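You operate a simulated robot arm through the tools that you are given. There is no shell and no other tool.

The job below is to be done with a simulated two-armed robot. You get a single attempt, and the scene is never put back.

TASK
Pack the teal lunch box as the lunch card says, then put the lid on and latch it.
Fine: fit the divider in the middle slot first, one snack carton each side of it.

The check looks at the end state, three seconds after you hand in, the way a careful person would. Anything else that was tipped, shoved, dropped, spilled or broken makes it a failure. Lids that push on must go on centred and level and be pressed home; caps that screw on are set level and turned clockwise until they are tight.

THE ROBOT
Two 7-joint arms with two-finger parallel grippers on one trunk that stands fixed in place. Base frame: the origin is at the foot of the trunk, x ahead of it, y to its left, z up; the work surface is at about z = 91. Readings come in cm, rad, newtons and seconds.
The left shoulder is at [7.1, 15.6, 123], the right one opposite. Each reaches about 123.1 cm from its shoulder. Payload 3.91 kg a hand.
The tool frame of a hand sits at the grasp point between the pads (the TCP): z along the fingers, y along the line on which they close. The tips reach 3 cm beyond it. Largest opening 11 cm; finger width 2, thickness 1; the body of the gripper, 4.8 by 11.2 cm, starts 5.5 cm behind the TCP.
Orientation is that of the tool frame in the base frame, as [roll, pitch, yaw] about the fixed x, y, z axes, in that order (R = Rz(yaw) Ry(pitch) Rx(roll)). With the fingers straight down and closing along the base's y, the tool's x points along the base's -x, its y along +y and its z along -z.

THE INTERFACE
- The arms move only by the tool drive_tool. It takes "left_increments", "right_increments" or both (then of equal length, played together; a hand with none holds still); each is a list of rows, each an object of numbers (a shift or turn left out is 0, a gripper value left out holds the last): "fingers": the gripper command, from -1 (shut) to 1 (fully open), values between in proportion; "dx", "dy", "dz": the shift along the tool's x, y, z in cm; "ax", "ay", "az": the turn, a rotation vector about the tool's x, y, z in rad. In form: [{"fingers": .., "dx": .., "dy": .., "dz": .., "ax": .., "ay": .., "az": ..}, ...]. A call has 1 to 20 rows; each row is the pose to reach, as a shift and turn from the pose commanded when the call began, along the tool's axes at that moment. A row lasts 0.2 s, in which the tool goes at most 5 cm and 0.15 rad; a call with a longer step from one row to the next is refused whole, and so is a gripper value outside its range. A pose out of reach is approached as far as the arm can. The call stops where the force on the tool passes 40 N (or 10 N more than at its start, if that is more) or the arm is blocked; 0.2 s more then pass. The fingers move at their own pace (about 10.8 cm/s each) and stop on an object; they squeeze with about 32 N. The grip force told is the motor's: it shows also when the fingers shut on nothing. Time passes only in rows, and 0.2 s behind the last, so rows that repeat a pose let the fingers close. It gives the time, the measured TCP pose, the force on the tool (base axes), the opening and the grip force at its end, in the units of the frame above (readings bear some noise), with the torque about the TCP (base axes, N m) and any sound that the robot's microphone picked up.
- Cameras (640 x 400 px; columns grow to the right, rows downward): "scene" is now at [14.44, -0.53, 146.29]; the picture's right is [-0.09, -1.00, 0.00], its down [-0.43, 0.04, -0.90] and it looks along [0.90, -0.08, -0.44] (base axes); focal length 346 px, centre (320, 200). "left" rides on the left gripper at [7.2, -1.7, -10.3] in its tool frame; the picture's right is [0.23, 0.97, 0.00], its down [-0.76, 0.18, -0.62] and it looks along [-0.61, 0.14, 0.78] (tool axes); focal length 222 px, centre (320, 200). "right" rides on the right gripper at [7.2, 1.7, -10.4] in its tool frame; the picture's right is [-0.23, 0.97, 0.00], its down [-0.76, -0.18, -0.62] and it looks along [-0.61, -0.14, 0.78] (tool axes); focal length 222 px, centre (320, 200). There is no depth. A picture from a camera that has moved, and an enlarged one, comes with that camera's place and axes in the base frame and with its lens. The place of the scene camera against the robot may be out by one fixed shift of up to 1.2 cm in any direction.
- snapshot(camera): a new picture of that camera. No time passes.
- move_column(by): slides the trunk up (or, below 0, down) by that many cm; the arms and the scene camera ride with it, the base frame stays. It gives what a move gives, with no picture.
- pan_tilt(pan, tilt): turns the head with the scene camera to pan (to the left, within 1.501 rad either way) and tilt (down, from -0.506 to 1.204), counted from straight ahead of the robot. It gives what a move gives.
- close_up(camera, box): a new picture of the part [left, top, right, bottom] of that camera's present view, enlarged. No time passes.
- sign_off(): hands the job in; it is judged then, once.

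Places have to be worked out from the pictures, the camera data and where the tool is seen. Open the grippers and draw the arms clear of the work before you hand the job in, unless the task says otherwise.

The tools are called by a JSON object that holds its "name" and its "arguments". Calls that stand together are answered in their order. drive_tool: Moves the arms, as the interface text tells. Its arguments: {"type":"object","properties":{"left_increments":{"type":"array","items":{"type":"object","properties":{"fingers":{"type":"number"},"dx":{"type":"number"},"dy":{"type":"number"},"dz":{"type":"number"},"ax":{"type":"number"},"ay":{"type":"number"},"az":{"type":"number"}}}},"right_increments":{"type":"array","items":{"type":"object","properties":{"fingers":{"type":"number"},"dx":{"type":"number"},"dy":{"type":"number"},"dz":{"type":"number"},"ax":{"type":"number"},"ay":{"type":"number"},"az":{"type":"number"}}}}},"required":[]} The other tools are called the same way: move_column (by) moves the trunk up or down; pan_tilt (pan, tilt) turns the head that bears the scene camera; snapshot (camera) takes a picture; close_up (camera, box) takes an enlarged picture of a part of a camera's view; sign_off () hands the job in.

At the start:

```text
time_s: 0.0
left_tcp_pos: [85.01, 32.38, 124.09]
left_orientation: [3.141, 0.0, 3.141]
left_wrist_force: [0.6, -1.2, -0.6]
left_ft_torque: [0.04, -0.01, -0.02]
left_gripper_width: 11.02
left_finger_force: 0.0
right_tcp_pos: [72.31, -30.86, 126.08]
right_orientation: [-3.14, -0.002, 3.139]
right_wrist_force: [0.0, -0.1, 0.0]
right_ft_torque: [0.0, -0.01, 0.0]
right_gripper_width: 10.99
right_finger_force: 0.1
trunk travel left (down, up): [-67.5, 26.5]
head pan, tilt (commanded): [-0.091, 0.45]
```

scene: 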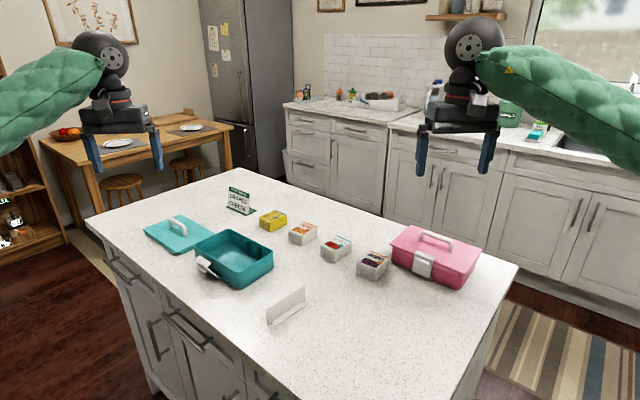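
right: 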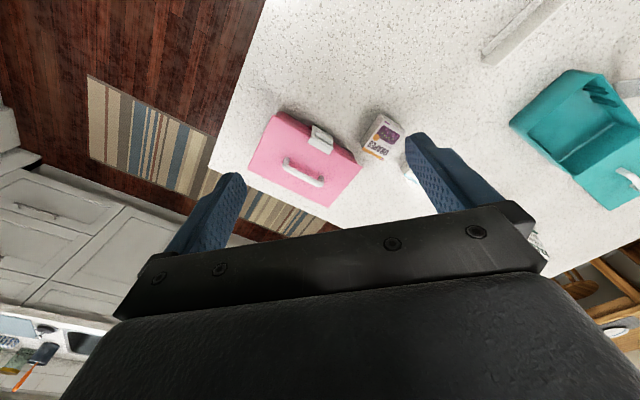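
left: 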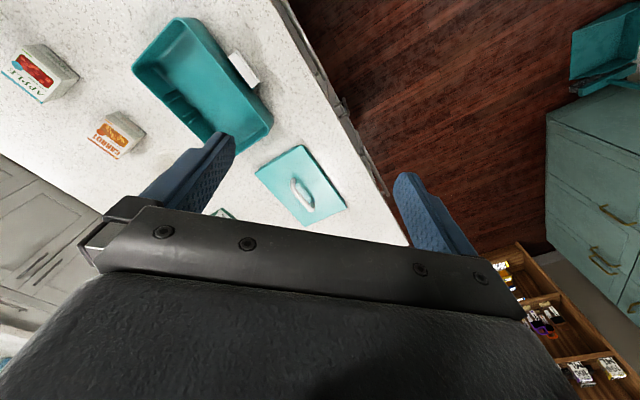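

I'll start by looking closely at the lunch card and the objects on the table.

{"name": "close_up", "arguments": {"camera": "scene", "box": [200, 170, 300, 232]}}

{"name": "close_up", "arguments": {"camera": "scene", "box": [130, 200, 330, 325]}}

{"name": "close_up", "arguments": {"camera": "scene", "box": [250, 195, 490, 345]}}

```text
6.40 times, centred on (250, 201) of scene
camera zoom: at [14.44, -0.53, 146.29], right [-0.09, -1.0, 0.0], down [-0.43, 0.04, -0.9], along [0.9, -0.08, -0.44], focal length 2216 px, centre (768, 194)
```

zoom: 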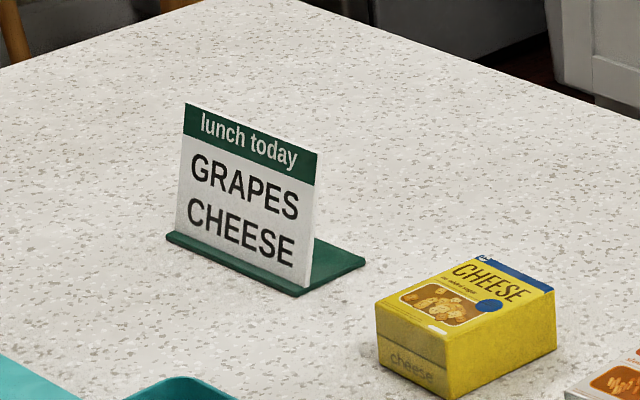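

```text
3.20 times, centred on (230, 262) of scene
camera zoom: at [14.44, -0.53, 146.29], right [-0.09, -1.0, 0.0], down [-0.43, 0.04, -0.9], along [0.9, -0.08, -0.44], focal length 1108 px, centre (608, 0)
```

zoom: 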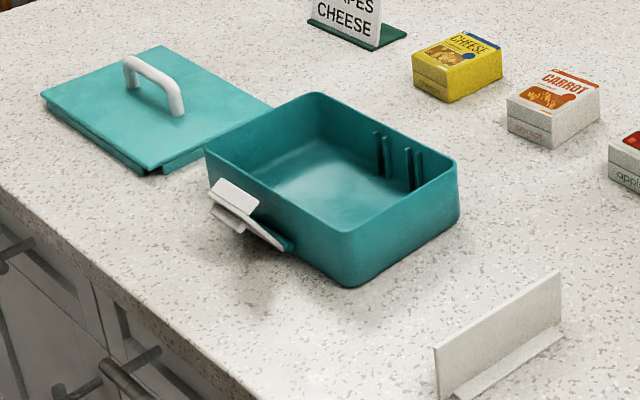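

```text
2.67 times, centred on (370, 270) of scene
camera zoom: at [14.44, -0.53, 146.29], right [-0.09, -1.0, 0.0], down [-0.43, 0.04, -0.9], along [0.9, -0.08, -0.44], focal length 923 px, centre (187, 13)
```

zoom: 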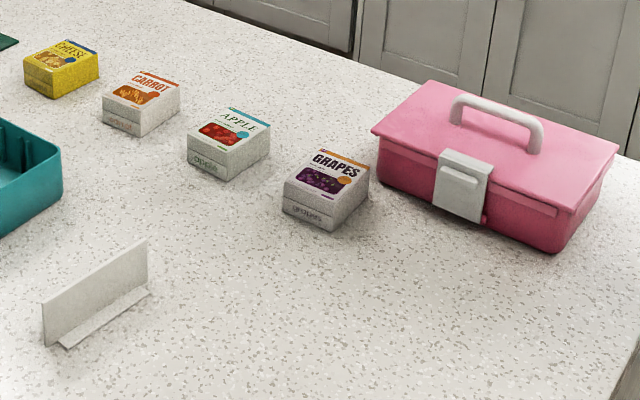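

The card says GRAPES and CHEESE. Now I look closer at the box ribs, the latch, the divider and the lid.

{"name": "close_up", "arguments": {"camera": "scene", "box": [190, 225, 278, 290]}}

{"name": "close_up", "arguments": {"camera": "scene", "box": [255, 275, 319, 335]}}

{"name": "close_up", "arguments": {"camera": "left", "box": [120, 0, 360, 240]}}

{"name": "close_up", "arguments": {"camera": "right", "box": [440, 0, 640, 240]}}

{"name": "close_up", "arguments": {"camera": "scene", "box": [380, 220, 490, 295]}}

{"name": "close_up", "arguments": {"camera": "scene", "box": [140, 205, 220, 260]}}

```text
6.15 times, centred on (234, 258) of scene
camera zoom: at [14.44, -0.53, 146.29], right [-0.09, -1.0, 0.0], down [-0.43, 0.04, -0.9], along [0.9, -0.08, -0.44], focal length 2130 px, centre (849, -154)
```

zoom: 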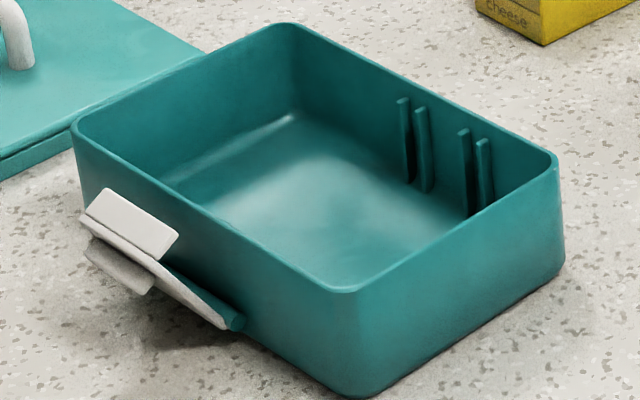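

```text
6.67 times, centred on (287, 305) of scene
camera zoom: at [14.44, -0.53, 146.29], right [-0.09, -1.0, 0.0], down [-0.43, 0.04, -0.9], along [0.9, -0.08, -0.44], focal length 2308 px, centre (540, -500)
```

zoom: 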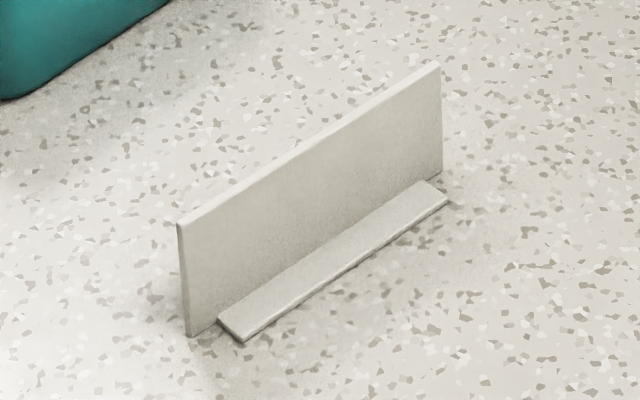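

```text
1.67 times, centred on (240, 120) of left
camera zoom: at [77.76, 30.65, 134.59], right [-0.23, 0.97, 0.0], down [0.76, 0.18, 0.62], along [0.61, 0.14, -0.78], focal length 370 px, centre (453, 333)
```

zoom: 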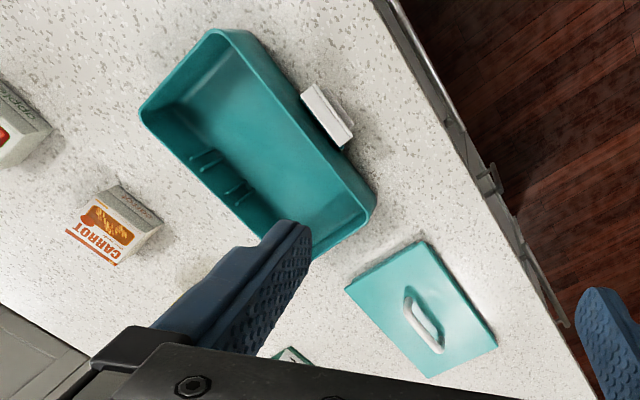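

```text
1.67 times, centred on (540, 120) of right
camera zoom: at [65.16, -29.16, 136.44], right [0.23, 0.97, 0.0], down [0.76, -0.18, 0.62], along [0.61, -0.14, -0.78], focal length 370 px, centre (-47, 333)
```

zoom: 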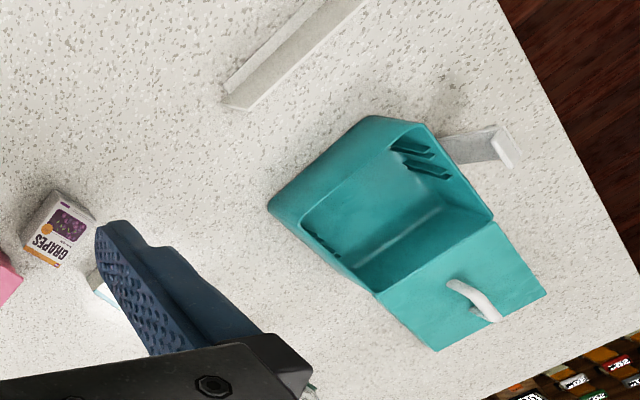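

```text
5.33 times, centred on (435, 258) of scene
camera zoom: at [14.44, -0.53, 146.29], right [-0.09, -1.0, 0.0], down [-0.43, 0.04, -0.9], along [0.9, -0.08, -0.44], focal length 1846 px, centre (-293, -107)
```

zoom: 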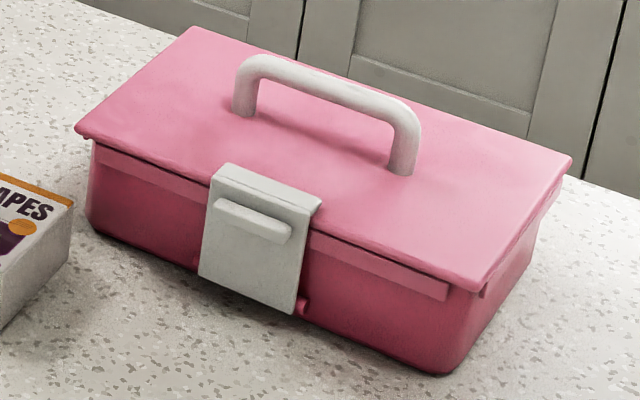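

```text
7.27 times, centred on (180, 232) of scene
camera zoom: at [14.44, -0.53, 146.29], right [-0.09, -1.0, 0.0], down [-0.43, 0.04, -0.9], along [0.9, -0.08, -0.44], focal length 2518 px, centre (1338, -36)
```

zoom: 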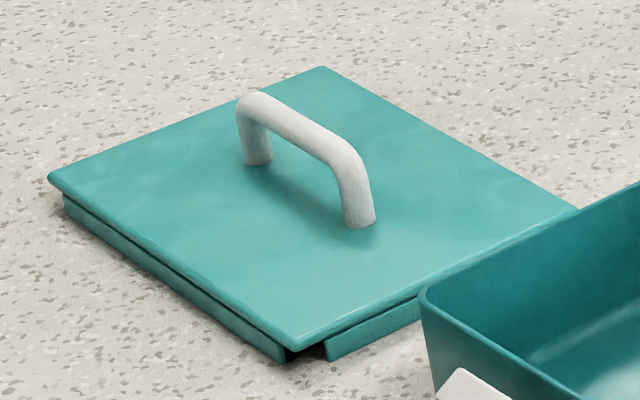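

Card: grapes + cheese. The box has two rib pairs (one middle, one off-centre). I'll bring the left wrist camera over the box, looking straight down, to measure it.

{"name": "drive_tool", "arguments": {"left_increments": [{"dx": -0.5, "dy": -4, "dz": 0.5, "ay": 0.13, "fingers": 1}, {"dx": -1.5, "dy": -8, "dz": 1, "ay": 0.26}, {"dx": -2.5, "dy": -12, "dz": 2, "ay": 0.4}, {"dx": -4, "dy": -16, "dz": 3, "ay": 0.53}, {"dx": -5, "dy": -20, "dz": 4, "ay": 0.66}, {"dx": -5, "dy": -20.7, "dz": 5, "ay": 0.66}]}}

{"name": "snapshot", "arguments": {"camera": "left"}}

```text
time_s: 1.4
left_tcp_pos: [89.97, 11.99, 118.92]
left_orientation: [-3.138, -0.66, 3.141]
left_wrist_force: [0.0, 1.2, 0.4]
left_ft_torque: [-0.06, 0.0, 0.0]
left_gripper_width: 11.01
left_finger_force: 0.1
right_tcp_pos: [72.52, -30.54, 126.07]
right_orientation: [-3.14, -0.001, -3.142]
right_wrist_force: [-0.2, 0.6, 1.3]
right_ft_torque: [-0.02, -0.01, 0.02]
right_gripper_width: 11.0
right_finger_force: 0.1
trunk travel left (down, up): [-67.5, 26.5]
head pan, tilt (commanded): [-0.091, 0.45]
```

```text
taken
camera left: at [90.58, 10.29, 131.74], right [-0.18, 0.97, 0.14], down [0.98, 0.18, 0.02], along [0.0, 0.14, -0.99], focal length 222 px, centre (320, 200)
```

left: 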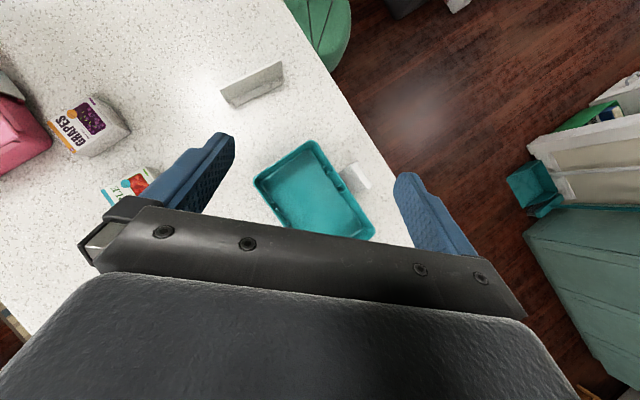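

The box is nicely in view from above. I enlarge it.

{"name": "close_up", "arguments": {"camera": "left", "box": [240, 130, 390, 245]}}

{"name": "close_up", "arguments": {"camera": "left", "box": [200, 45, 320, 120]}}

{"name": "close_up", "arguments": {"camera": "left", "box": [20, 70, 180, 170]}}

```text
3.48 times, centred on (315, 188) of left
camera zoom: at [90.58, 10.29, 131.74], right [-0.18, 0.97, 0.14], down [0.98, 0.18, 0.02], along [0.0, 0.14, -0.99], focal length 773 px, centre (337, 244)
```

zoom: 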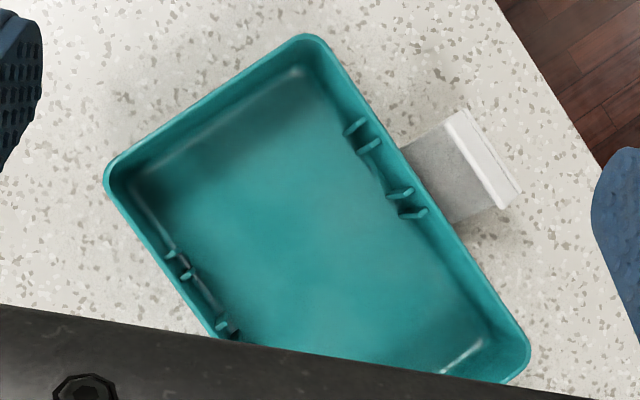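

```text
5.33 times, centred on (260, 82) of left
camera zoom: at [90.58, 10.29, 131.74], right [-0.18, 0.97, 0.14], down [0.98, 0.18, 0.02], along [0.0, 0.14, -0.99], focal length 1185 px, centre (640, 827)
```

zoom: 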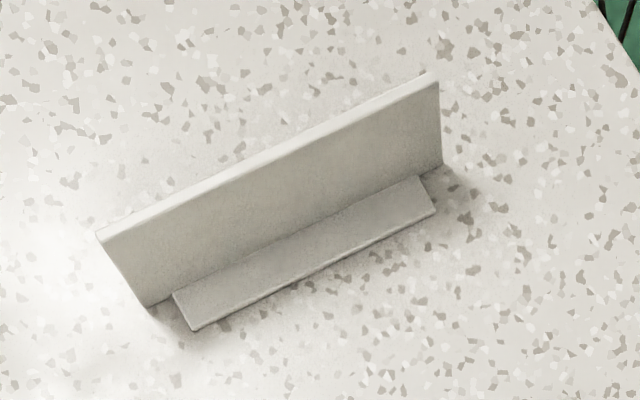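

```text
4.00 times, centred on (100, 120) of left
camera zoom: at [90.58, 10.29, 131.74], right [-0.18, 0.97, 0.14], down [0.98, 0.18, 0.02], along [0.0, 0.14, -0.99], focal length 888 px, centre (1200, 520)
```

zoom: 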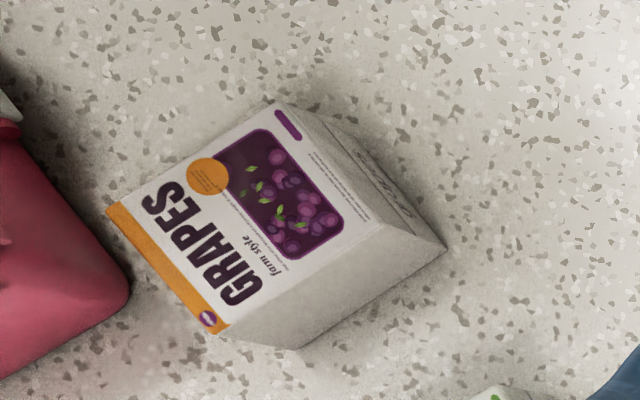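

I shift the camera forward so the whole box sits in the clear upper part of the picture.

{"name": "drive_tool", "arguments": {"left_increments": [{"dx": -3.6, "dz": -2.8}, {"dx": -7.1, "dz": -5.5}, {"dx": -9.5, "dz": -7.4}]}}

{"name": "close_up", "arguments": {"camera": "left", "box": [230, 60, 390, 190]}}

{"name": "snapshot", "arguments": {"camera": "left"}}

```text
time_s: 2.2
left_tcp_pos: [95.13, 11.7, 118.17]
left_orientation: [3.141, -0.657, 3.14]
left_wrist_force: [0.2, -0.7, -0.3]
left_ft_torque: [0.04, -0.01, 0.0]
left_gripper_width: 11.02
left_finger_force: 0.1
left hand out of reach, approached as far as the arm can: row 2, 3
right_tcp_pos: [72.41, -30.93, 126.13]
right_orientation: [3.138, 0.0, 3.139]
right_wrist_force: [0.5, -0.6, -0.8]
right_ft_torque: [0.06, -0.01, -0.02]
right_gripper_width: 10.99
right_finger_force: 0.1
trunk travel left (down, up): [-67.5, 26.5]
head pan, tilt (commanded): [-0.091, 0.45]
```

```text
3.08 times, centred on (310, 125) of left
camera zoom: at [95.64, 9.88, 130.91], right [-0.18, 0.97, 0.14], down [0.98, 0.18, 0.03], along [0.0, 0.14, -0.99], focal length 684 px, centre (351, 431)
```

zoom: 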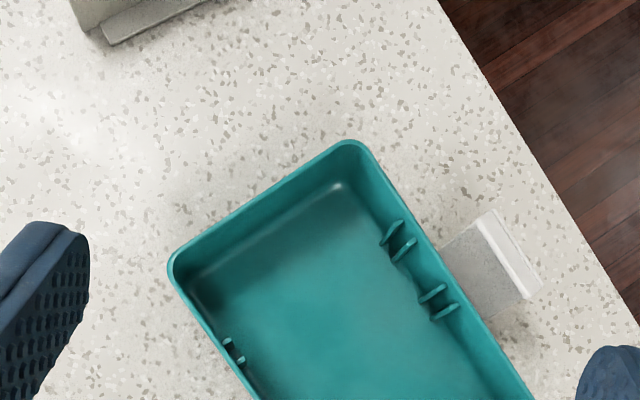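

```text
taken
camera left: at [95.64, 9.88, 130.91], right [-0.18, 0.97, 0.14], down [0.98, 0.18, 0.03], along [0.0, 0.14, -0.99], focal length 222 px, centre (320, 200)
```

left: 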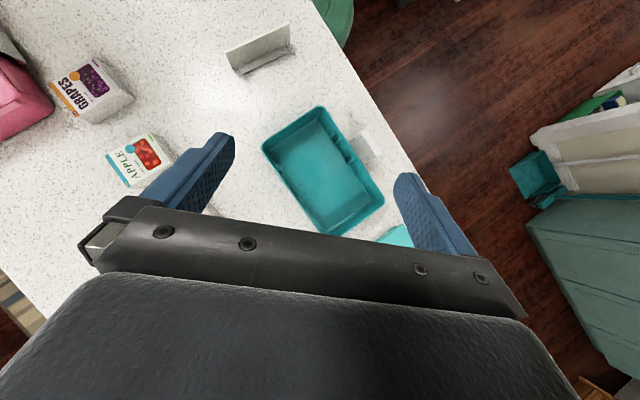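

The tilted pose is near the left arm's reach limit, so I'll note that for far objects. I now look at the grippers in the scene camera to calibrate its shift.

{"name": "close_up", "arguments": {"camera": "scene", "box": [405, 85, 515, 185]}}

{"name": "snapshot", "arguments": {"camera": "scene"}}

```text
4.00 times, centred on (460, 135) of scene
camera zoom: at [14.39, -0.63, 146.31], right [-0.09, -1.0, 0.0], down [-0.43, 0.04, -0.9], along [0.9, -0.08, -0.44], focal length 1385 px, centre (-240, 460)
```

zoom: 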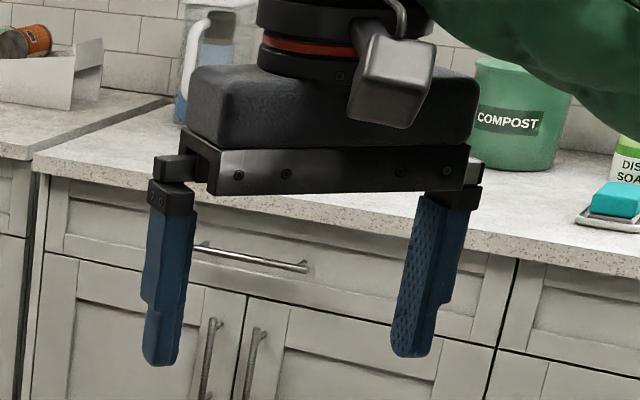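

```text
taken
camera scene: at [14.39, -0.63, 146.31], right [-0.09, -1.0, 0.0], down [-0.43, 0.04, -0.9], along [0.9, -0.08, -0.44], focal length 346 px, centre (320, 200)
```

scene: 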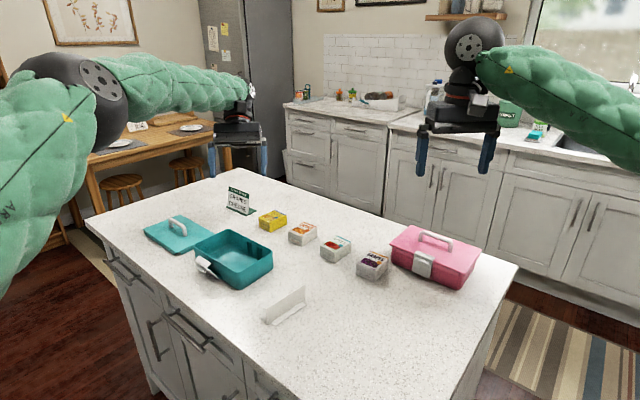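

Calibration: objects appear about 0.7 cm to the left and 0.4 cm low versus the stated scene camera. Now I untilt the left hand and bring it back above the divider.

{"name": "drive_tool", "arguments": {"left_increments": [{"dx": 2.3, "dy": -1.8, "dz": 3.0, "ay": -0.11}, {"dx": 4.6, "dy": -3.6, "dz": 6.0, "ay": -0.22}, {"dx": 6.9, "dy": -5.4, "dz": 9.1, "ay": -0.33}, {"dx": 9.1, "dy": -7.2, "dz": 12.1, "ay": -0.44}, {"dx": 11.4, "dy": -9, "dz": 15.2, "ay": -0.55}, {"dx": 13.7, "dy": -11, "dz": 18.2, "ay": -0.66}]}}

{"name": "snapshot", "arguments": {"camera": "left"}}

```text
time_s: 3.6
left_tcp_pos: [72.91, 0.78, 111.94]
left_orientation: [-3.139, 0.003, -3.138]
left_wrist_force: [-1.0, 0.1, 0.1]
left_ft_torque: [-0.04, -0.01, 0.0]
left_gripper_width: 11.01
left_finger_force: 0.0
right_tcp_pos: [72.41, -30.79, 126.17]
right_orientation: [-3.141, -0.001, -3.141]
right_wrist_force: [-0.3, 0.6, 1.0]
right_ft_torque: [-0.01, -0.04, -0.02]
right_gripper_width: 10.99
right_finger_force: 0.2
trunk travel left (down, up): [-67.5, 26.5]
head pan, tilt (commanded): [-0.091, 0.45]
```

```text
taken
camera left: at [65.66, -0.85, 122.38], right [-0.23, 0.97, 0.0], down [0.76, 0.18, 0.62], along [0.61, 0.14, -0.78], focal length 222 px, centre (320, 200)
```

left: 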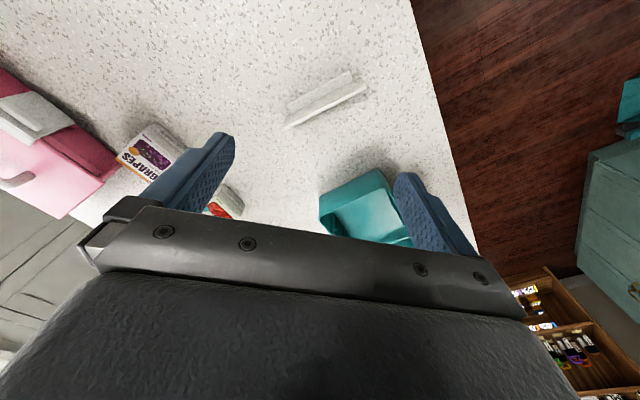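

The left hand is now vertical above the divider. I turn it so that its fingers close across the panel (panel yaw about -51°).

{"name": "drive_tool", "arguments": {"left_increments": [{"az": 0.15, "dz": 1}, {"az": 0.3, "dz": 2}, {"az": 0.45, "dz": 3}, {"az": 0.6, "dz": 4}, {"az": 0.75, "dz": 4}, {"az": 0.88, "dz": 4}]}}

{"name": "snapshot", "arguments": {"camera": "left"}}

{"name": "close_up", "arguments": {"camera": "scene", "box": [220, 180, 380, 340]}}

```text
time_s: 5.0
left_tcp_pos: [73.06, 0.87, 107.96]
left_orientation: [3.141, 0.0, 2.258]
left_wrist_force: [0.0, 0.5, 0.7]
left_ft_torque: [-0.01, -0.02, 0.02]
left_gripper_width: 11.01
left_finger_force: 0.0
right_tcp_pos: [72.43, -30.85, 126.08]
right_orientation: [-3.141, 0.0, 3.14]
right_wrist_force: [-1.1, 0.1, -0.1]
right_ft_torque: [0.01, -0.01, 0.0]
right_gripper_width: 10.99
right_finger_force: 0.2
trunk travel left (down, up): [-67.5, 26.5]
head pan, tilt (commanded): [-0.091, 0.45]
```

```text
taken
camera left: at [67.14, 5.34, 118.34], right [0.61, 0.79, 0.0], down [0.62, -0.48, 0.62], along [0.49, -0.38, -0.78], focal length 222 px, centre (320, 200)
```

left: 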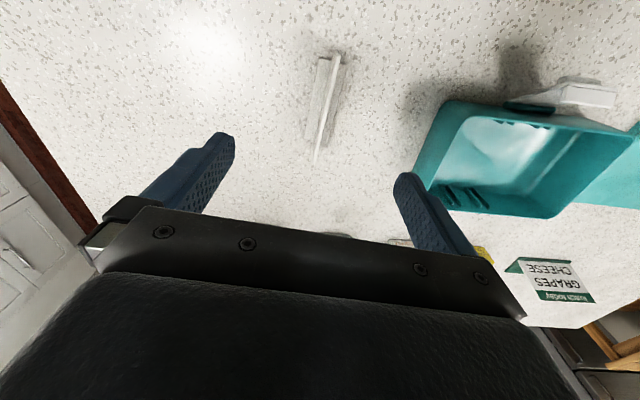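

```text
2.50 times, centred on (300, 260) of scene
camera zoom: at [14.46, -0.54, 146.29], right [-0.09, -1.0, 0.0], down [-0.43, 0.04, -0.9], along [0.9, -0.08, -0.44], focal length 866 px, centre (370, 50)
```

zoom: 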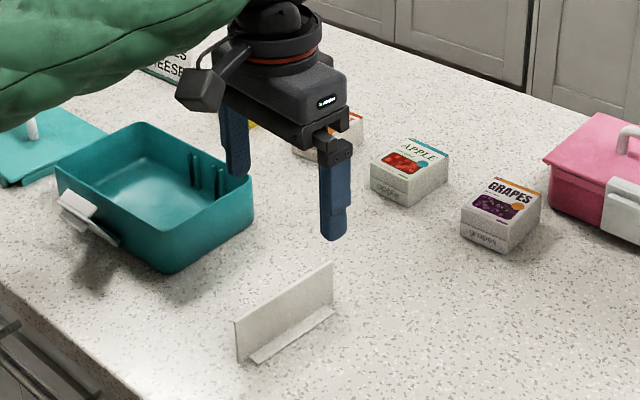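

I enlarge the wrist view of the divider to work out its offset from the gripper axis.

{"name": "close_up", "arguments": {"camera": "left", "box": [260, 40, 380, 170]}}

```text
3.08 times, centred on (320, 105) of left
camera zoom: at [67.14, 5.34, 118.34], right [0.61, 0.79, 0.0], down [0.62, -0.48, 0.62], along [0.49, -0.38, -0.78], focal length 684 px, centre (320, 492)
```

zoom: 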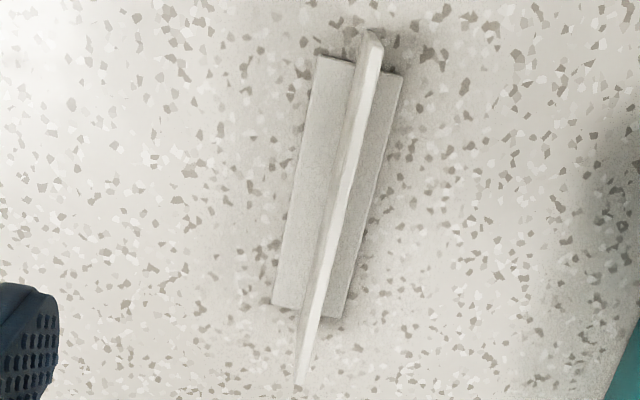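

In the tool frame the panel sits ~0.4 cm to +y and ~0.03 rad rotated from the gripper. I correct this and descend to just above the panel, then look again.

{"name": "drive_tool", "arguments": {"left_increments": [{"dx": -0.1, "dy": 0.4, "dz": 2.5, "az": -0.027}, {"dx": -0.1, "dy": 0.4, "dz": 5, "az": -0.027}, {"dx": -0.1, "dy": 0.4, "dz": 7.5, "az": -0.027}]}}

{"name": "close_up", "arguments": {"camera": "left", "box": [180, 20, 440, 220]}}

{"name": "close_up", "arguments": {"camera": "scene", "box": [230, 230, 350, 330]}}

```text
time_s: 5.8
left_tcp_pos: [73.4, 0.82, 100.5]
left_orientation: [-3.141, 0.0, 2.288]
left_wrist_force: [-0.2, 0.5, -0.2]
left_ft_torque: [-0.01, -0.01, -0.01]
left_gripper_width: 11.0
left_finger_force: 0.1
right_tcp_pos: [72.44, -30.87, 126.11]
right_orientation: [3.141, 0.0, 3.14]
right_wrist_force: [-0.1, -0.2, 0.5]
right_ft_torque: [0.02, 0.02, 0.0]
right_gripper_width: 10.99
right_finger_force: 0.0
trunk travel left (down, up): [-67.5, 26.5]
head pan, tilt (commanded): [-0.091, 0.45]
```

```text
2.00 times, centred on (310, 120) of left
camera zoom: at [67.43, 5.17, 110.96], right [0.58, 0.81, 0.0], down [0.64, -0.46, 0.62], along [0.51, -0.36, -0.78], focal length 444 px, centre (340, 360)
```

zoom: 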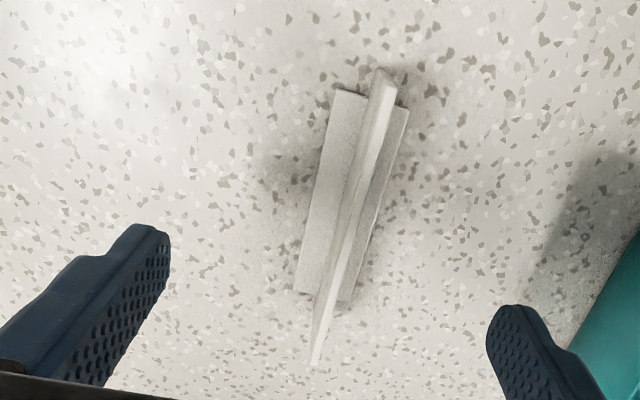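

```text
4.00 times, centred on (290, 280) of scene
camera zoom: at [14.5, -0.53, 146.29], right [-0.09, -1.0, 0.0], down [-0.43, 0.04, -0.9], along [0.9, -0.08, -0.44], focal length 1385 px, centre (440, -120)
```

zoom: 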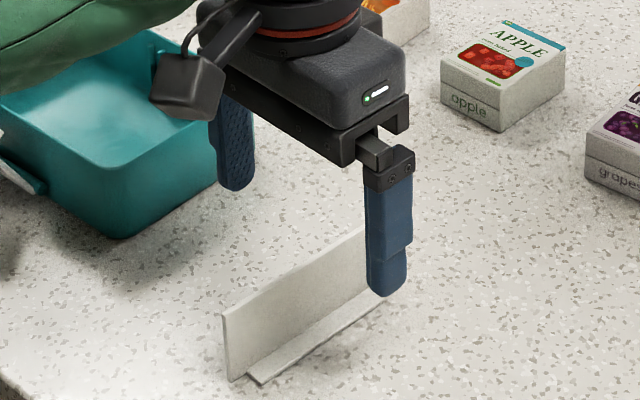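

Aligned to ~1 mm with length ≈10.7 cm. I descend with fingers part-closed to about 3 cm so I can check centring before gripping.

{"name": "drive_tool", "arguments": {"left_increments": [{"dx": 0.25, "dy": 0.1, "dz": 0, "fingers": -0.45}, {"dx": 0.25, "dy": 0.1, "dz": 0.2}, {"dx": 0.25, "dy": 0.1, "dz": 2}, {"dx": 0.25, "dy": 0.1, "dz": 3.9}, {"dx": 0.25, "dy": 0.1, "dz": 3.9}]}}

{"name": "close_up", "arguments": {"camera": "left", "box": [240, 60, 400, 220]}}

{"name": "close_up", "arguments": {"camera": "scene", "box": [240, 250, 340, 330]}}

```text
time_s: 7.0
left_tcp_pos: [73.03, 1.17, 96.6]
left_orientation: [3.141, 0.001, 2.289]
left_wrist_force: [-1.0, -0.4, -1.0]
left_ft_torque: [0.0, 0.02, 0.01]
left_gripper_width: 3.05
left_finger_force: 0.1
right_tcp_pos: [72.42, -30.8, 126.03]
right_orientation: [-3.14, -0.001, 3.14]
right_wrist_force: [0.3, 0.0, 0.7]
right_ft_torque: [-0.02, 0.0, -0.01]
right_gripper_width: 11.04
right_finger_force: 0.0
trunk travel left (down, up): [-67.5, 26.5]
head pan, tilt (commanded): [-0.091, 0.45]
```

```text
2.50 times, centred on (320, 140) of left
camera zoom: at [67.0, 5.56, 106.92], right [0.58, 0.81, 0.0], down [0.63, -0.46, 0.62], along [0.51, -0.36, -0.78], focal length 555 px, centre (320, 350)
```

zoom: 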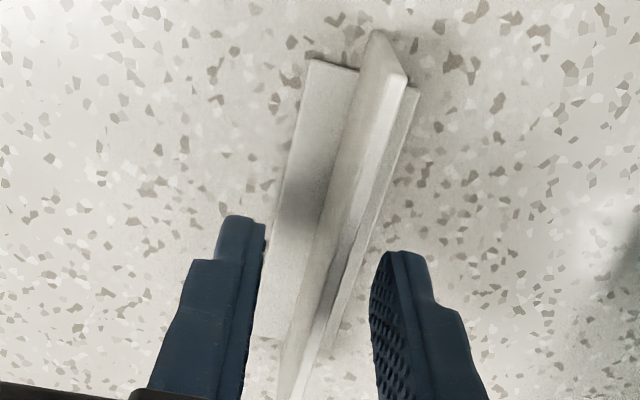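

```text
5.00 times, centred on (290, 290) of scene
camera zoom: at [14.42, -0.56, 146.29], right [-0.09, -1.0, 0.0], down [-0.43, 0.04, -0.9], along [0.9, -0.08, -0.44], focal length 1731 px, centre (470, -250)
```

zoom: 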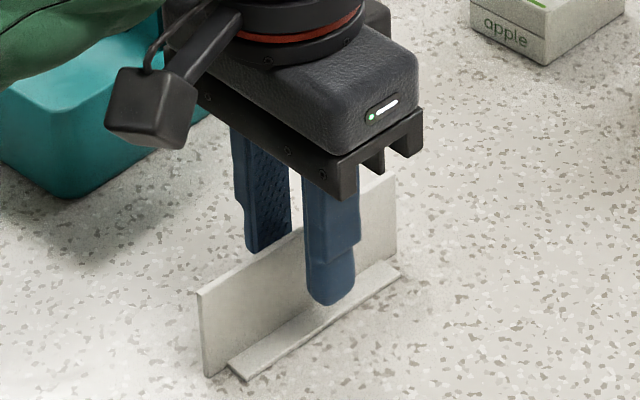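

The panel stands between both fingers, near its middle. I close the grip.

{"name": "drive_tool", "arguments": {"left_increments": [{"fingers": -1}, {"fingers": -1}, {"fingers": -1}]}}

{"name": "close_up", "arguments": {"camera": "left", "box": [240, 60, 400, 220]}}

{"name": "close_up", "arguments": {"camera": "scene", "box": [240, 250, 340, 330]}}

```text
time_s: 7.8
left_tcp_pos: [73.0, 1.19, 96.59]
left_orientation: [3.14, 0.001, 2.288]
left_wrist_force: [-0.6, 0.4, -0.5]
left_ft_torque: [-0.03, 0.01, -0.02]
left_gripper_width: 0.27
left_finger_force: 31.3
right_tcp_pos: [72.42, -30.8, 126.05]
right_orientation: [-3.141, 0.0, 3.139]
right_wrist_force: [0.2, -0.3, 0.4]
right_ft_torque: [-0.01, 0.02, 0.03]
right_gripper_width: 11.0
right_finger_force: 0.1
trunk travel left (down, up): [-67.5, 26.5]
head pan, tilt (commanded): [-0.091, 0.45]
```

```text
2.50 times, centred on (320, 140) of left
camera zoom: at [67.01, 5.57, 106.91], right [0.58, 0.81, 0.0], down [0.64, -0.46, 0.62], along [0.51, -0.36, -0.78], focal length 555 px, centre (320, 350)
```

zoom: 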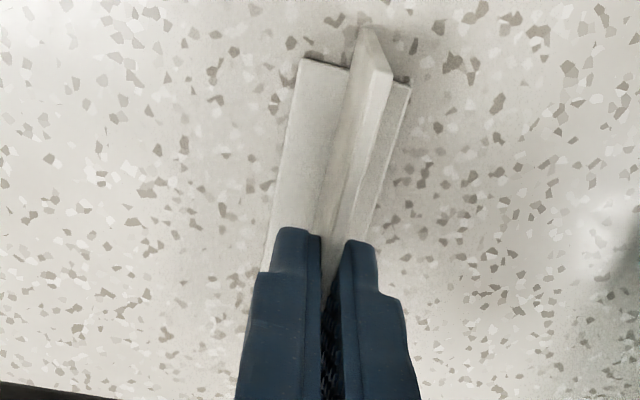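

```text
5.00 times, centred on (290, 290) of scene
camera zoom: at [14.44, -0.55, 146.29], right [-0.09, -1.0, 0.0], down [-0.43, 0.04, -0.9], along [0.9, -0.08, -0.44], focal length 1731 px, centre (470, -250)
```

zoom: 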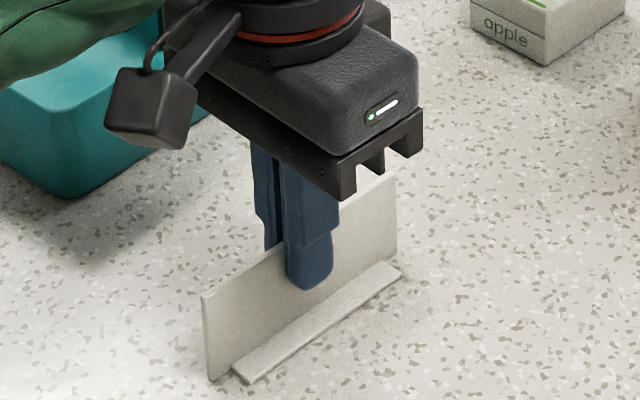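

Grip is firm (panel ≈0.27 cm thick). I lift straight up, then carry it over the box's middle and turn it to the box's cross direction.

{"name": "drive_tool", "arguments": {"left_increments": [{"dz": -2}, {"dz": -5}, {"dz": -8}, {"dz": -11.5}, {"dz": -11.5, "dx": -0.4, "dy": 4.5, "az": -0.02}, {"dz": -11.5, "dx": -0.8, "dy": 9, "az": -0.04}, {"dz": -11.5, "dx": -1.1, "dy": 13.5, "az": -0.06}, {"dz": -11.5, "dx": -1.4, "dy": 18, "az": -0.08}, {"dz": -11.5, "dx": -1.66, "dy": 22.2, "az": -0.089}, {"dz": -11.5, "dx": -1.66, "dy": 22.2, "az": -0.089}]}}

{"name": "snapshot", "arguments": {"camera": "left"}}

{"name": "close_up", "arguments": {"camera": "scene", "box": [170, 180, 300, 300]}}

```text
time_s: 10.0
left_tcp_pos: [91.03, 14.64, 107.87]
left_orientation: [-3.141, -0.002, 2.375]
left_wrist_force: [0.5, 0.9, 0.3]
left_ft_torque: [-0.03, 0.01, -0.01]
left_gripper_width: 0.27
left_finger_force: 32.3
right_tcp_pos: [72.37, -30.8, 126.13]
right_orientation: [-3.141, 0.0, 3.141]
right_wrist_force: [-0.6, 0.5, 1.3]
right_ft_torque: [0.01, -0.02, 0.01]
right_gripper_width: 11.01
right_finger_force: 0.0
trunk travel left (down, up): [-67.5, 26.5]
head pan, tilt (commanded): [-0.091, 0.45]
```

```text
taken
camera left: at [84.73, 18.35, 118.33], right [0.51, 0.86, 0.0], down [0.67, -0.4, 0.62], along [0.54, -0.32, -0.78], focal length 222 px, centre (320, 200)
```

left: 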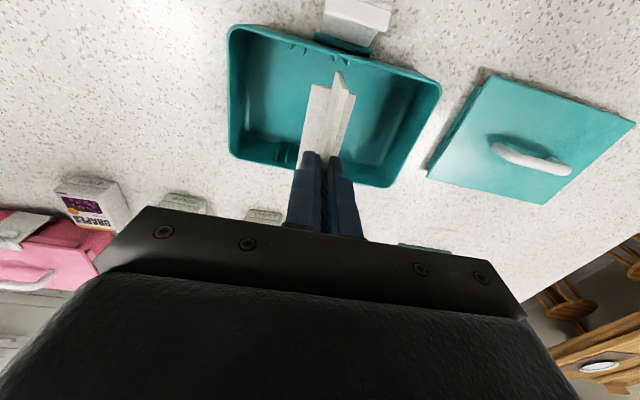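

```text
3.33 times, centred on (235, 240) of scene
camera zoom: at [14.42, -0.55, 146.29], right [-0.09, -1.0, 0.0], down [-0.43, 0.04, -0.9], along [0.9, -0.08, -0.44], focal length 1154 px, centre (603, 67)
```

zoom: 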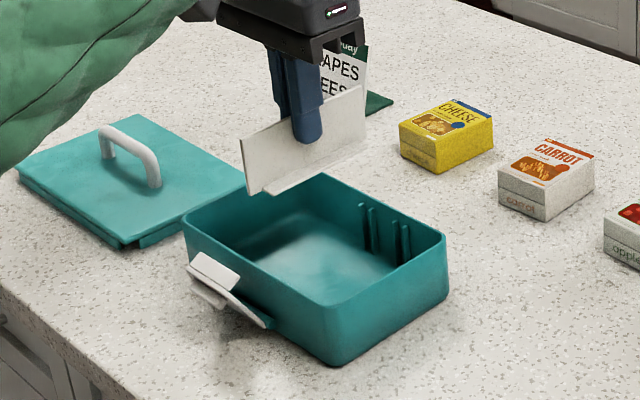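

The wrist camera now shows the whole box with the divider above it. I enlarge for the slot positions.

{"name": "close_up", "arguments": {"camera": "left", "box": [220, 15, 450, 195]}}

{"name": "close_up", "arguments": {"camera": "left", "box": [270, 25, 370, 105]}}

```text
2.22 times, centred on (335, 105) of left
camera zoom: at [84.73, 18.35, 118.33], right [0.51, 0.86, 0.0], down [0.67, -0.4, 0.62], along [0.54, -0.32, -0.78], focal length 494 px, centre (287, 411)
```

zoom: 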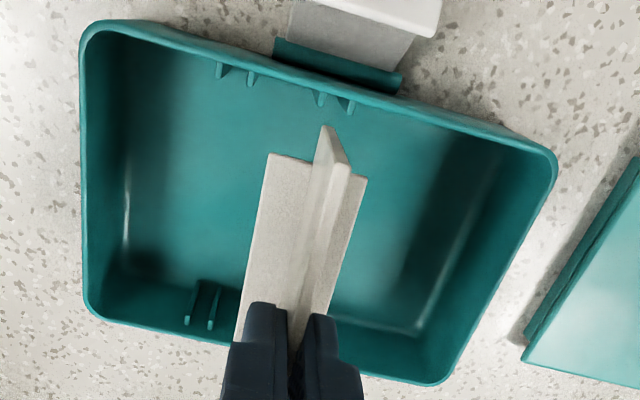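

```text
5.00 times, centred on (320, 65) of left
camera zoom: at [84.73, 18.35, 118.33], right [0.51, 0.86, 0.0], down [0.67, -0.4, 0.62], along [0.54, -0.32, -0.78], focal length 1111 px, centre (320, 875)
```

zoom: 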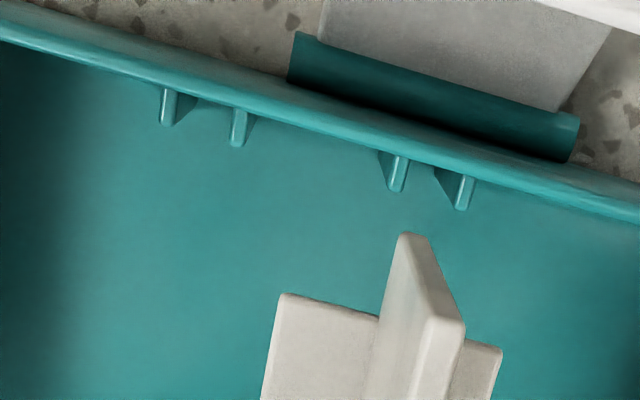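

Box centre is at about (-0.3, +0.75) in the tool frame, the middle slot at tool y ≈ +0.75, and yaw is aligned. I shift +0.75 cm and lower so the divider's foot is just above the rim.

{"name": "drive_tool", "arguments": {"left_increments": [{"dx": -0.05, "dy": 0.75, "dz": 1.5}, {"dx": -0.05, "dy": 0.75, "dz": 3.5}, {"dx": -0.05, "dy": 0.75, "dz": 4.6}, {"dx": -0.05, "dy": 0.75, "dz": 4.6}]}}

{"name": "close_up", "arguments": {"camera": "left", "box": [200, 0, 440, 180]}}

{"name": "close_up", "arguments": {"camera": "scene", "box": [185, 210, 285, 290]}}

{"name": "snapshot", "arguments": {"camera": "right"}}

```text
time_s: 11.0
left_tcp_pos: [91.68, 15.25, 103.4]
left_orientation: [3.141, 0.0, 2.376]
left_wrist_force: [0.4, 0.7, -0.6]
left_ft_torque: [0.01, 0.0, -0.02]
left_gripper_width: 0.27
left_finger_force: 32.2
right_tcp_pos: [72.37, -30.91, 126.14]
right_orientation: [-3.14, 0.0, 3.14]
right_wrist_force: [0.6, -1.1, 0.1]
right_ft_torque: [-0.03, 0.02, 0.0]
right_gripper_width: 11.02
right_finger_force: 0.0
trunk travel left (down, up): [-67.5, 26.5]
head pan, tilt (commanded): [-0.091, 0.45]
```

```text
2.22 times, centred on (320, 90) of left
camera zoom: at [85.32, 18.99, 113.75], right [0.51, 0.86, 0.0], down [0.67, -0.4, 0.62], along [0.54, -0.32, -0.78], focal length 494 px, centre (320, 444)
```

zoom: 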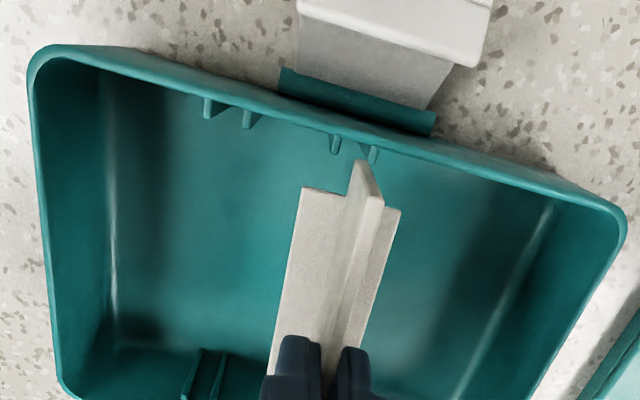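

```text
5.00 times, centred on (235, 250) of scene
camera zoom: at [14.44, -0.55, 146.29], right [-0.09, -1.0, 0.0], down [-0.43, 0.04, -0.9], along [0.9, -0.08, -0.44], focal length 1731 px, centre (745, -50)
```

zoom: 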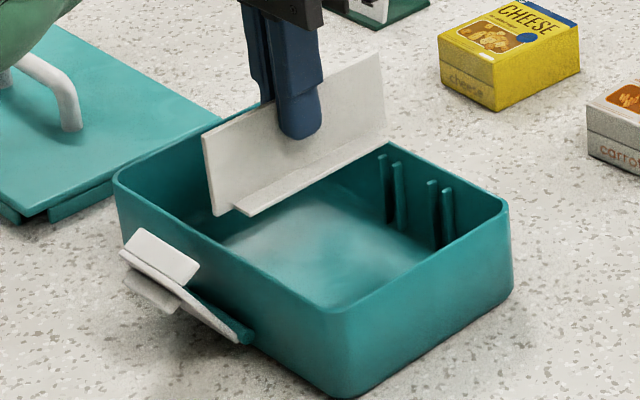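

```text
taken
camera right: at [65.16, -29.18, 136.43], right [0.23, 0.97, 0.0], down [0.76, -0.18, 0.62], along [0.61, -0.14, -0.78], focal length 222 px, centre (320, 200)
```

right: 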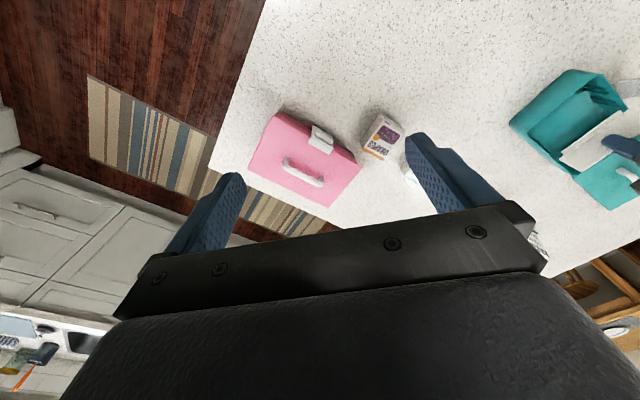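

I zoom into the slot region of the wrist view to check the offset more exactly.

{"name": "close_up", "arguments": {"camera": "left", "box": [290, 45, 370, 105]}}

{"name": "close_up", "arguments": {"camera": "scene", "box": [215, 215, 275, 265]}}

```text
6.67 times, centred on (330, 75) of left
camera zoom: at [85.32, 18.99, 113.75], right [0.51, 0.86, 0.0], down [0.67, -0.4, 0.62], along [0.54, -0.32, -0.78], focal length 1481 px, centre (253, 1033)
```

zoom: 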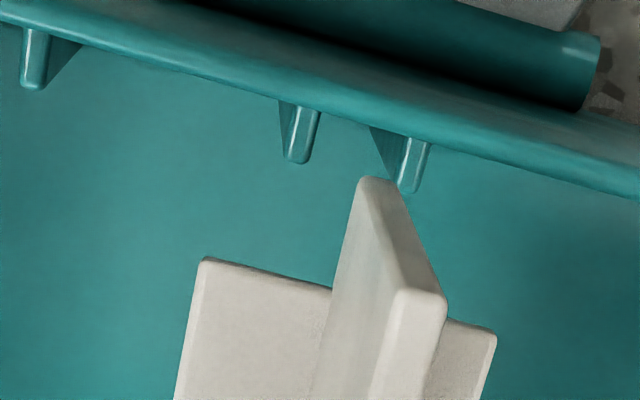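

```text
8.00 times, centred on (245, 240) of scene
camera zoom: at [14.44, -0.55, 146.29], right [-0.09, -1.0, 0.0], down [-0.43, 0.04, -0.9], along [0.9, -0.08, -0.44], focal length 2770 px, centre (920, -120)
```

zoom: 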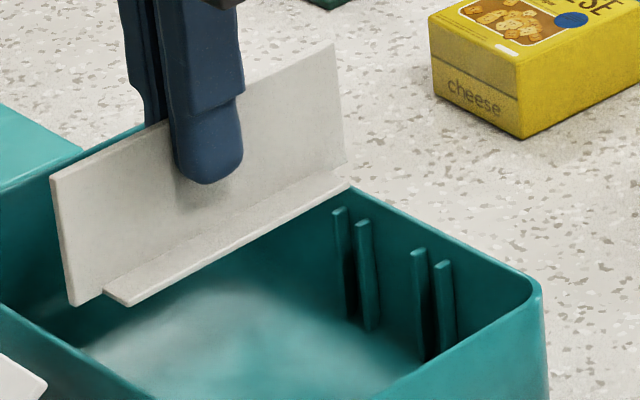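

The panel is ~0.07 cm from the slot centre and has ~0.3 cm clearance at both walls. I lower it 2.3 cm so its lower edge enters between the ribs, then check.

{"name": "drive_tool", "arguments": {"left_increments": [{"dy": -0.07, "dz": 0.5}, {"dy": -0.07, "dz": 1.2}, {"dy": -0.07, "dz": 1.8}, {"dy": -0.07, "dz": 2.3}, {"dy": -0.07, "dz": 2.3}]}}

{"name": "close_up", "arguments": {"camera": "left", "box": [280, 20, 380, 95]}}

{"name": "close_up", "arguments": {"camera": "scene", "box": [205, 215, 275, 270]}}

```text
time_s: 12.2
left_tcp_pos: [91.59, 15.2, 101.14]
left_orientation: [-3.141, 0.0, 2.376]
left_wrist_force: [-0.7, 0.6, -0.8]
left_ft_torque: [0.02, -0.04, 0.01]
left_gripper_width: 0.26
left_finger_force: 31.7
right_tcp_pos: [72.42, -30.93, 126.04]
right_orientation: [-3.141, 0.0, 3.14]
right_wrist_force: [0.2, -0.5, 0.4]
right_ft_torque: [0.02, -0.01, -0.03]
right_gripper_width: 11.0
right_finger_force: 0.1
trunk travel left (down, up): [-67.5, 26.5]
head pan, tilt (commanded): [-0.091, 0.45]
```

```text
5.33 times, centred on (330, 58) of left
camera zoom: at [85.29, 18.9, 111.54], right [0.51, 0.86, 0.0], down [0.67, -0.4, 0.62], along [0.54, -0.32, -0.78], focal length 1185 px, centre (267, 960)
```

zoom: 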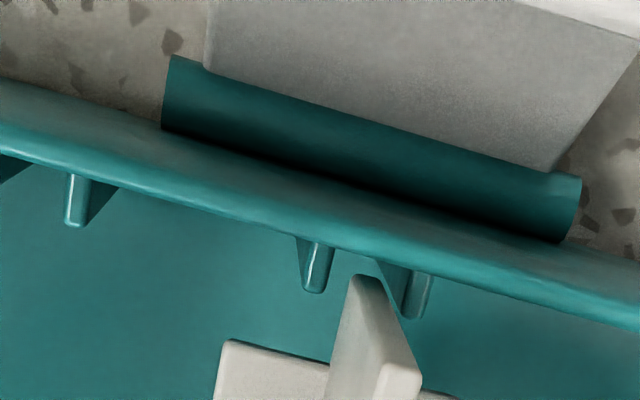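

```text
7.27 times, centred on (240, 242) of scene
camera zoom: at [14.45, -0.54, 146.29], right [-0.09, -1.0, 0.0], down [-0.43, 0.04, -0.9], along [0.9, -0.08, -0.44], focal length 2518 px, centre (902, -109)
```

zoom: 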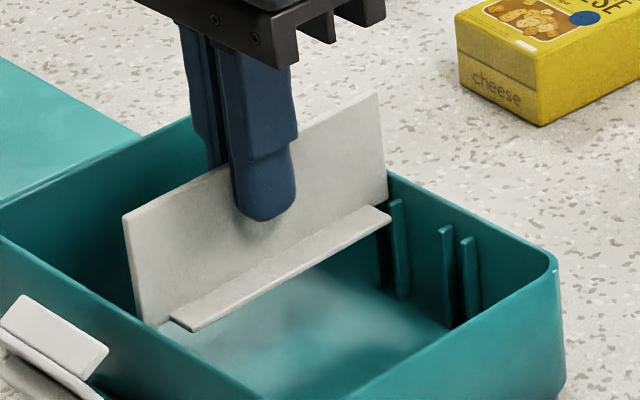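

The panel's ends sit between both middle rib pairs. I lower further, slowly, toward the box floor.

{"name": "drive_tool", "arguments": {"left_increments": [{"dz": 0.6}, {"dz": 1.2}, {"dz": 1.8}, {"dz": 2.4}, {"dz": 3.0}, {"dz": 3.4}, {"dz": 3.4}]}}

{"name": "close_up", "arguments": {"camera": "scene", "box": [205, 215, 275, 270]}}

{"name": "close_up", "arguments": {"camera": "left", "box": [260, 0, 400, 105]}}

```text
time_s: 13.8
left_tcp_pos: [91.47, 15.19, 97.74]
left_orientation: [-3.141, 0.0, 2.377]
left_wrist_force: [-0.1, -0.3, -0.2]
left_ft_torque: [-0.01, -0.04, -0.01]
left_gripper_width: 0.28
left_finger_force: 32.2
right_tcp_pos: [72.5, -30.9, 126.15]
right_orientation: [3.14, 0.001, 3.141]
right_wrist_force: [0.1, 0.3, 0.0]
right_ft_torque: [0.04, 0.0, 0.01]
right_gripper_width: 11.0
right_finger_force: 0.0
trunk travel left (down, up): [-67.5, 26.5]
head pan, tilt (commanded): [-0.091, 0.45]
```

```text
7.27 times, centred on (240, 242) of scene
camera zoom: at [14.45, -0.55, 146.29], right [-0.09, -1.0, 0.0], down [-0.43, 0.04, -0.9], along [0.9, -0.08, -0.44], focal length 2518 px, centre (902, -109)
```

zoom: 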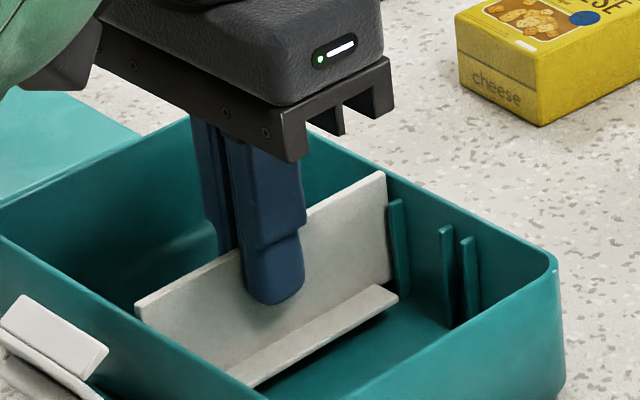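

```text
3.81 times, centred on (330, 52) of left
camera zoom: at [85.09, 18.9, 108.13], right [0.51, 0.86, 0.0], down [0.67, -0.4, 0.62], along [0.54, -0.32, -0.78], focal length 846 px, centre (282, 762)
```

zoom: 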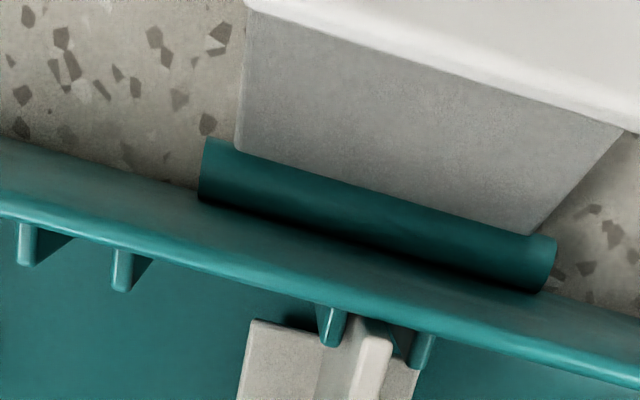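

Well aligned at both walls; about 0.6 cm remains to the floor. I continue in small steps until contact shows in the force.

{"name": "drive_tool", "arguments": {"left_increments": [{"dz": 0.2}, {"dz": 0.4}, {"dz": 0.55}, {"dz": 0.55}]}}

{"name": "close_up", "arguments": {"camera": "scene", "box": [205, 215, 275, 270]}}

```text
time_s: 14.8
left_tcp_pos: [91.6, 15.06, 97.07]
left_orientation: [-3.141, -0.001, 2.376]
left_wrist_force: [0.7, -1.2, -0.5]
left_ft_torque: [-0.02, 0.04, -0.03]
left_gripper_width: 0.28
left_finger_force: 32.2
right_tcp_pos: [72.38, -30.82, 126.08]
right_orientation: [-3.141, 0.001, 3.141]
right_wrist_force: [-0.4, -0.3, -0.3]
right_ft_torque: [0.02, 0.04, 0.01]
right_gripper_width: 11.0
right_finger_force: 0.0
trunk travel left (down, up): [-67.5, 26.5]
head pan, tilt (commanded): [-0.091, 0.45]
```

```text
7.27 times, centred on (240, 242) of scene
camera zoom: at [14.45, -0.54, 146.29], right [-0.09, -1.0, 0.0], down [-0.43, 0.04, -0.9], along [0.9, -0.08, -0.44], focal length 2518 px, centre (902, -109)
```

zoom: 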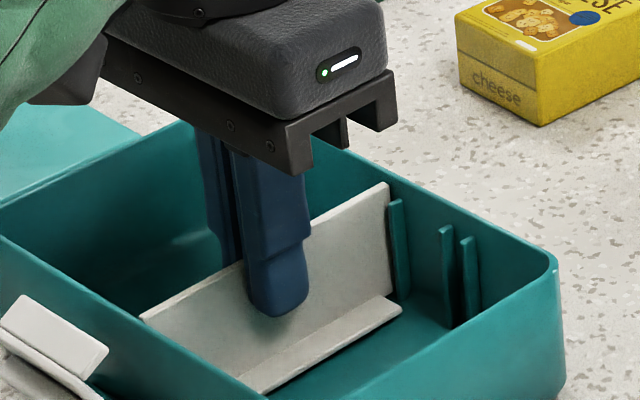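

No contact force yet. A little further down, in small steps.

{"name": "drive_tool", "arguments": {"left_increments": [{"dz": 0.1}, {"dz": 0.2}, {"dz": 0.3}, {"dz": 0.3}]}}

{"name": "close_up", "arguments": {"camera": "scene", "box": [205, 215, 275, 270]}}

```text
time_s: 15.8
left_tcp_pos: [91.67, 14.99, 96.79]
left_orientation: [-3.141, 0.001, 2.378]
left_wrist_force: [0.2, 0.1, 2.8]
left_ft_torque: [0.04, 0.01, -0.03]
left_gripper_width: 0.27
left_finger_force: 31.3
right_tcp_pos: [72.35, -30.92, 125.9]
right_orientation: [3.141, 0.001, 3.14]
right_wrist_force: [0.1, -0.6, 0.7]
right_ft_torque: [-0.02, 0.01, 0.03]
right_gripper_width: 10.99
right_finger_force: 0.1
trunk travel left (down, up): [-67.5, 26.5]
head pan, tilt (commanded): [-0.091, 0.45]
```

```text
7.27 times, centred on (240, 242) of scene
camera zoom: at [14.43, -0.55, 146.29], right [-0.09, -1.0, 0.0], down [-0.43, 0.04, -0.9], along [0.9, -0.08, -0.44], focal length 2518 px, centre (902, -109)
```

zoom: 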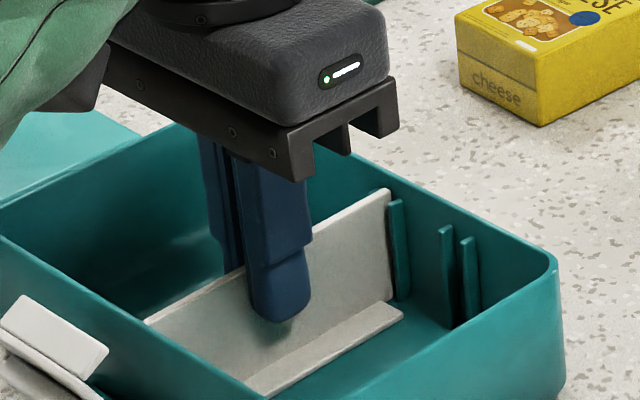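

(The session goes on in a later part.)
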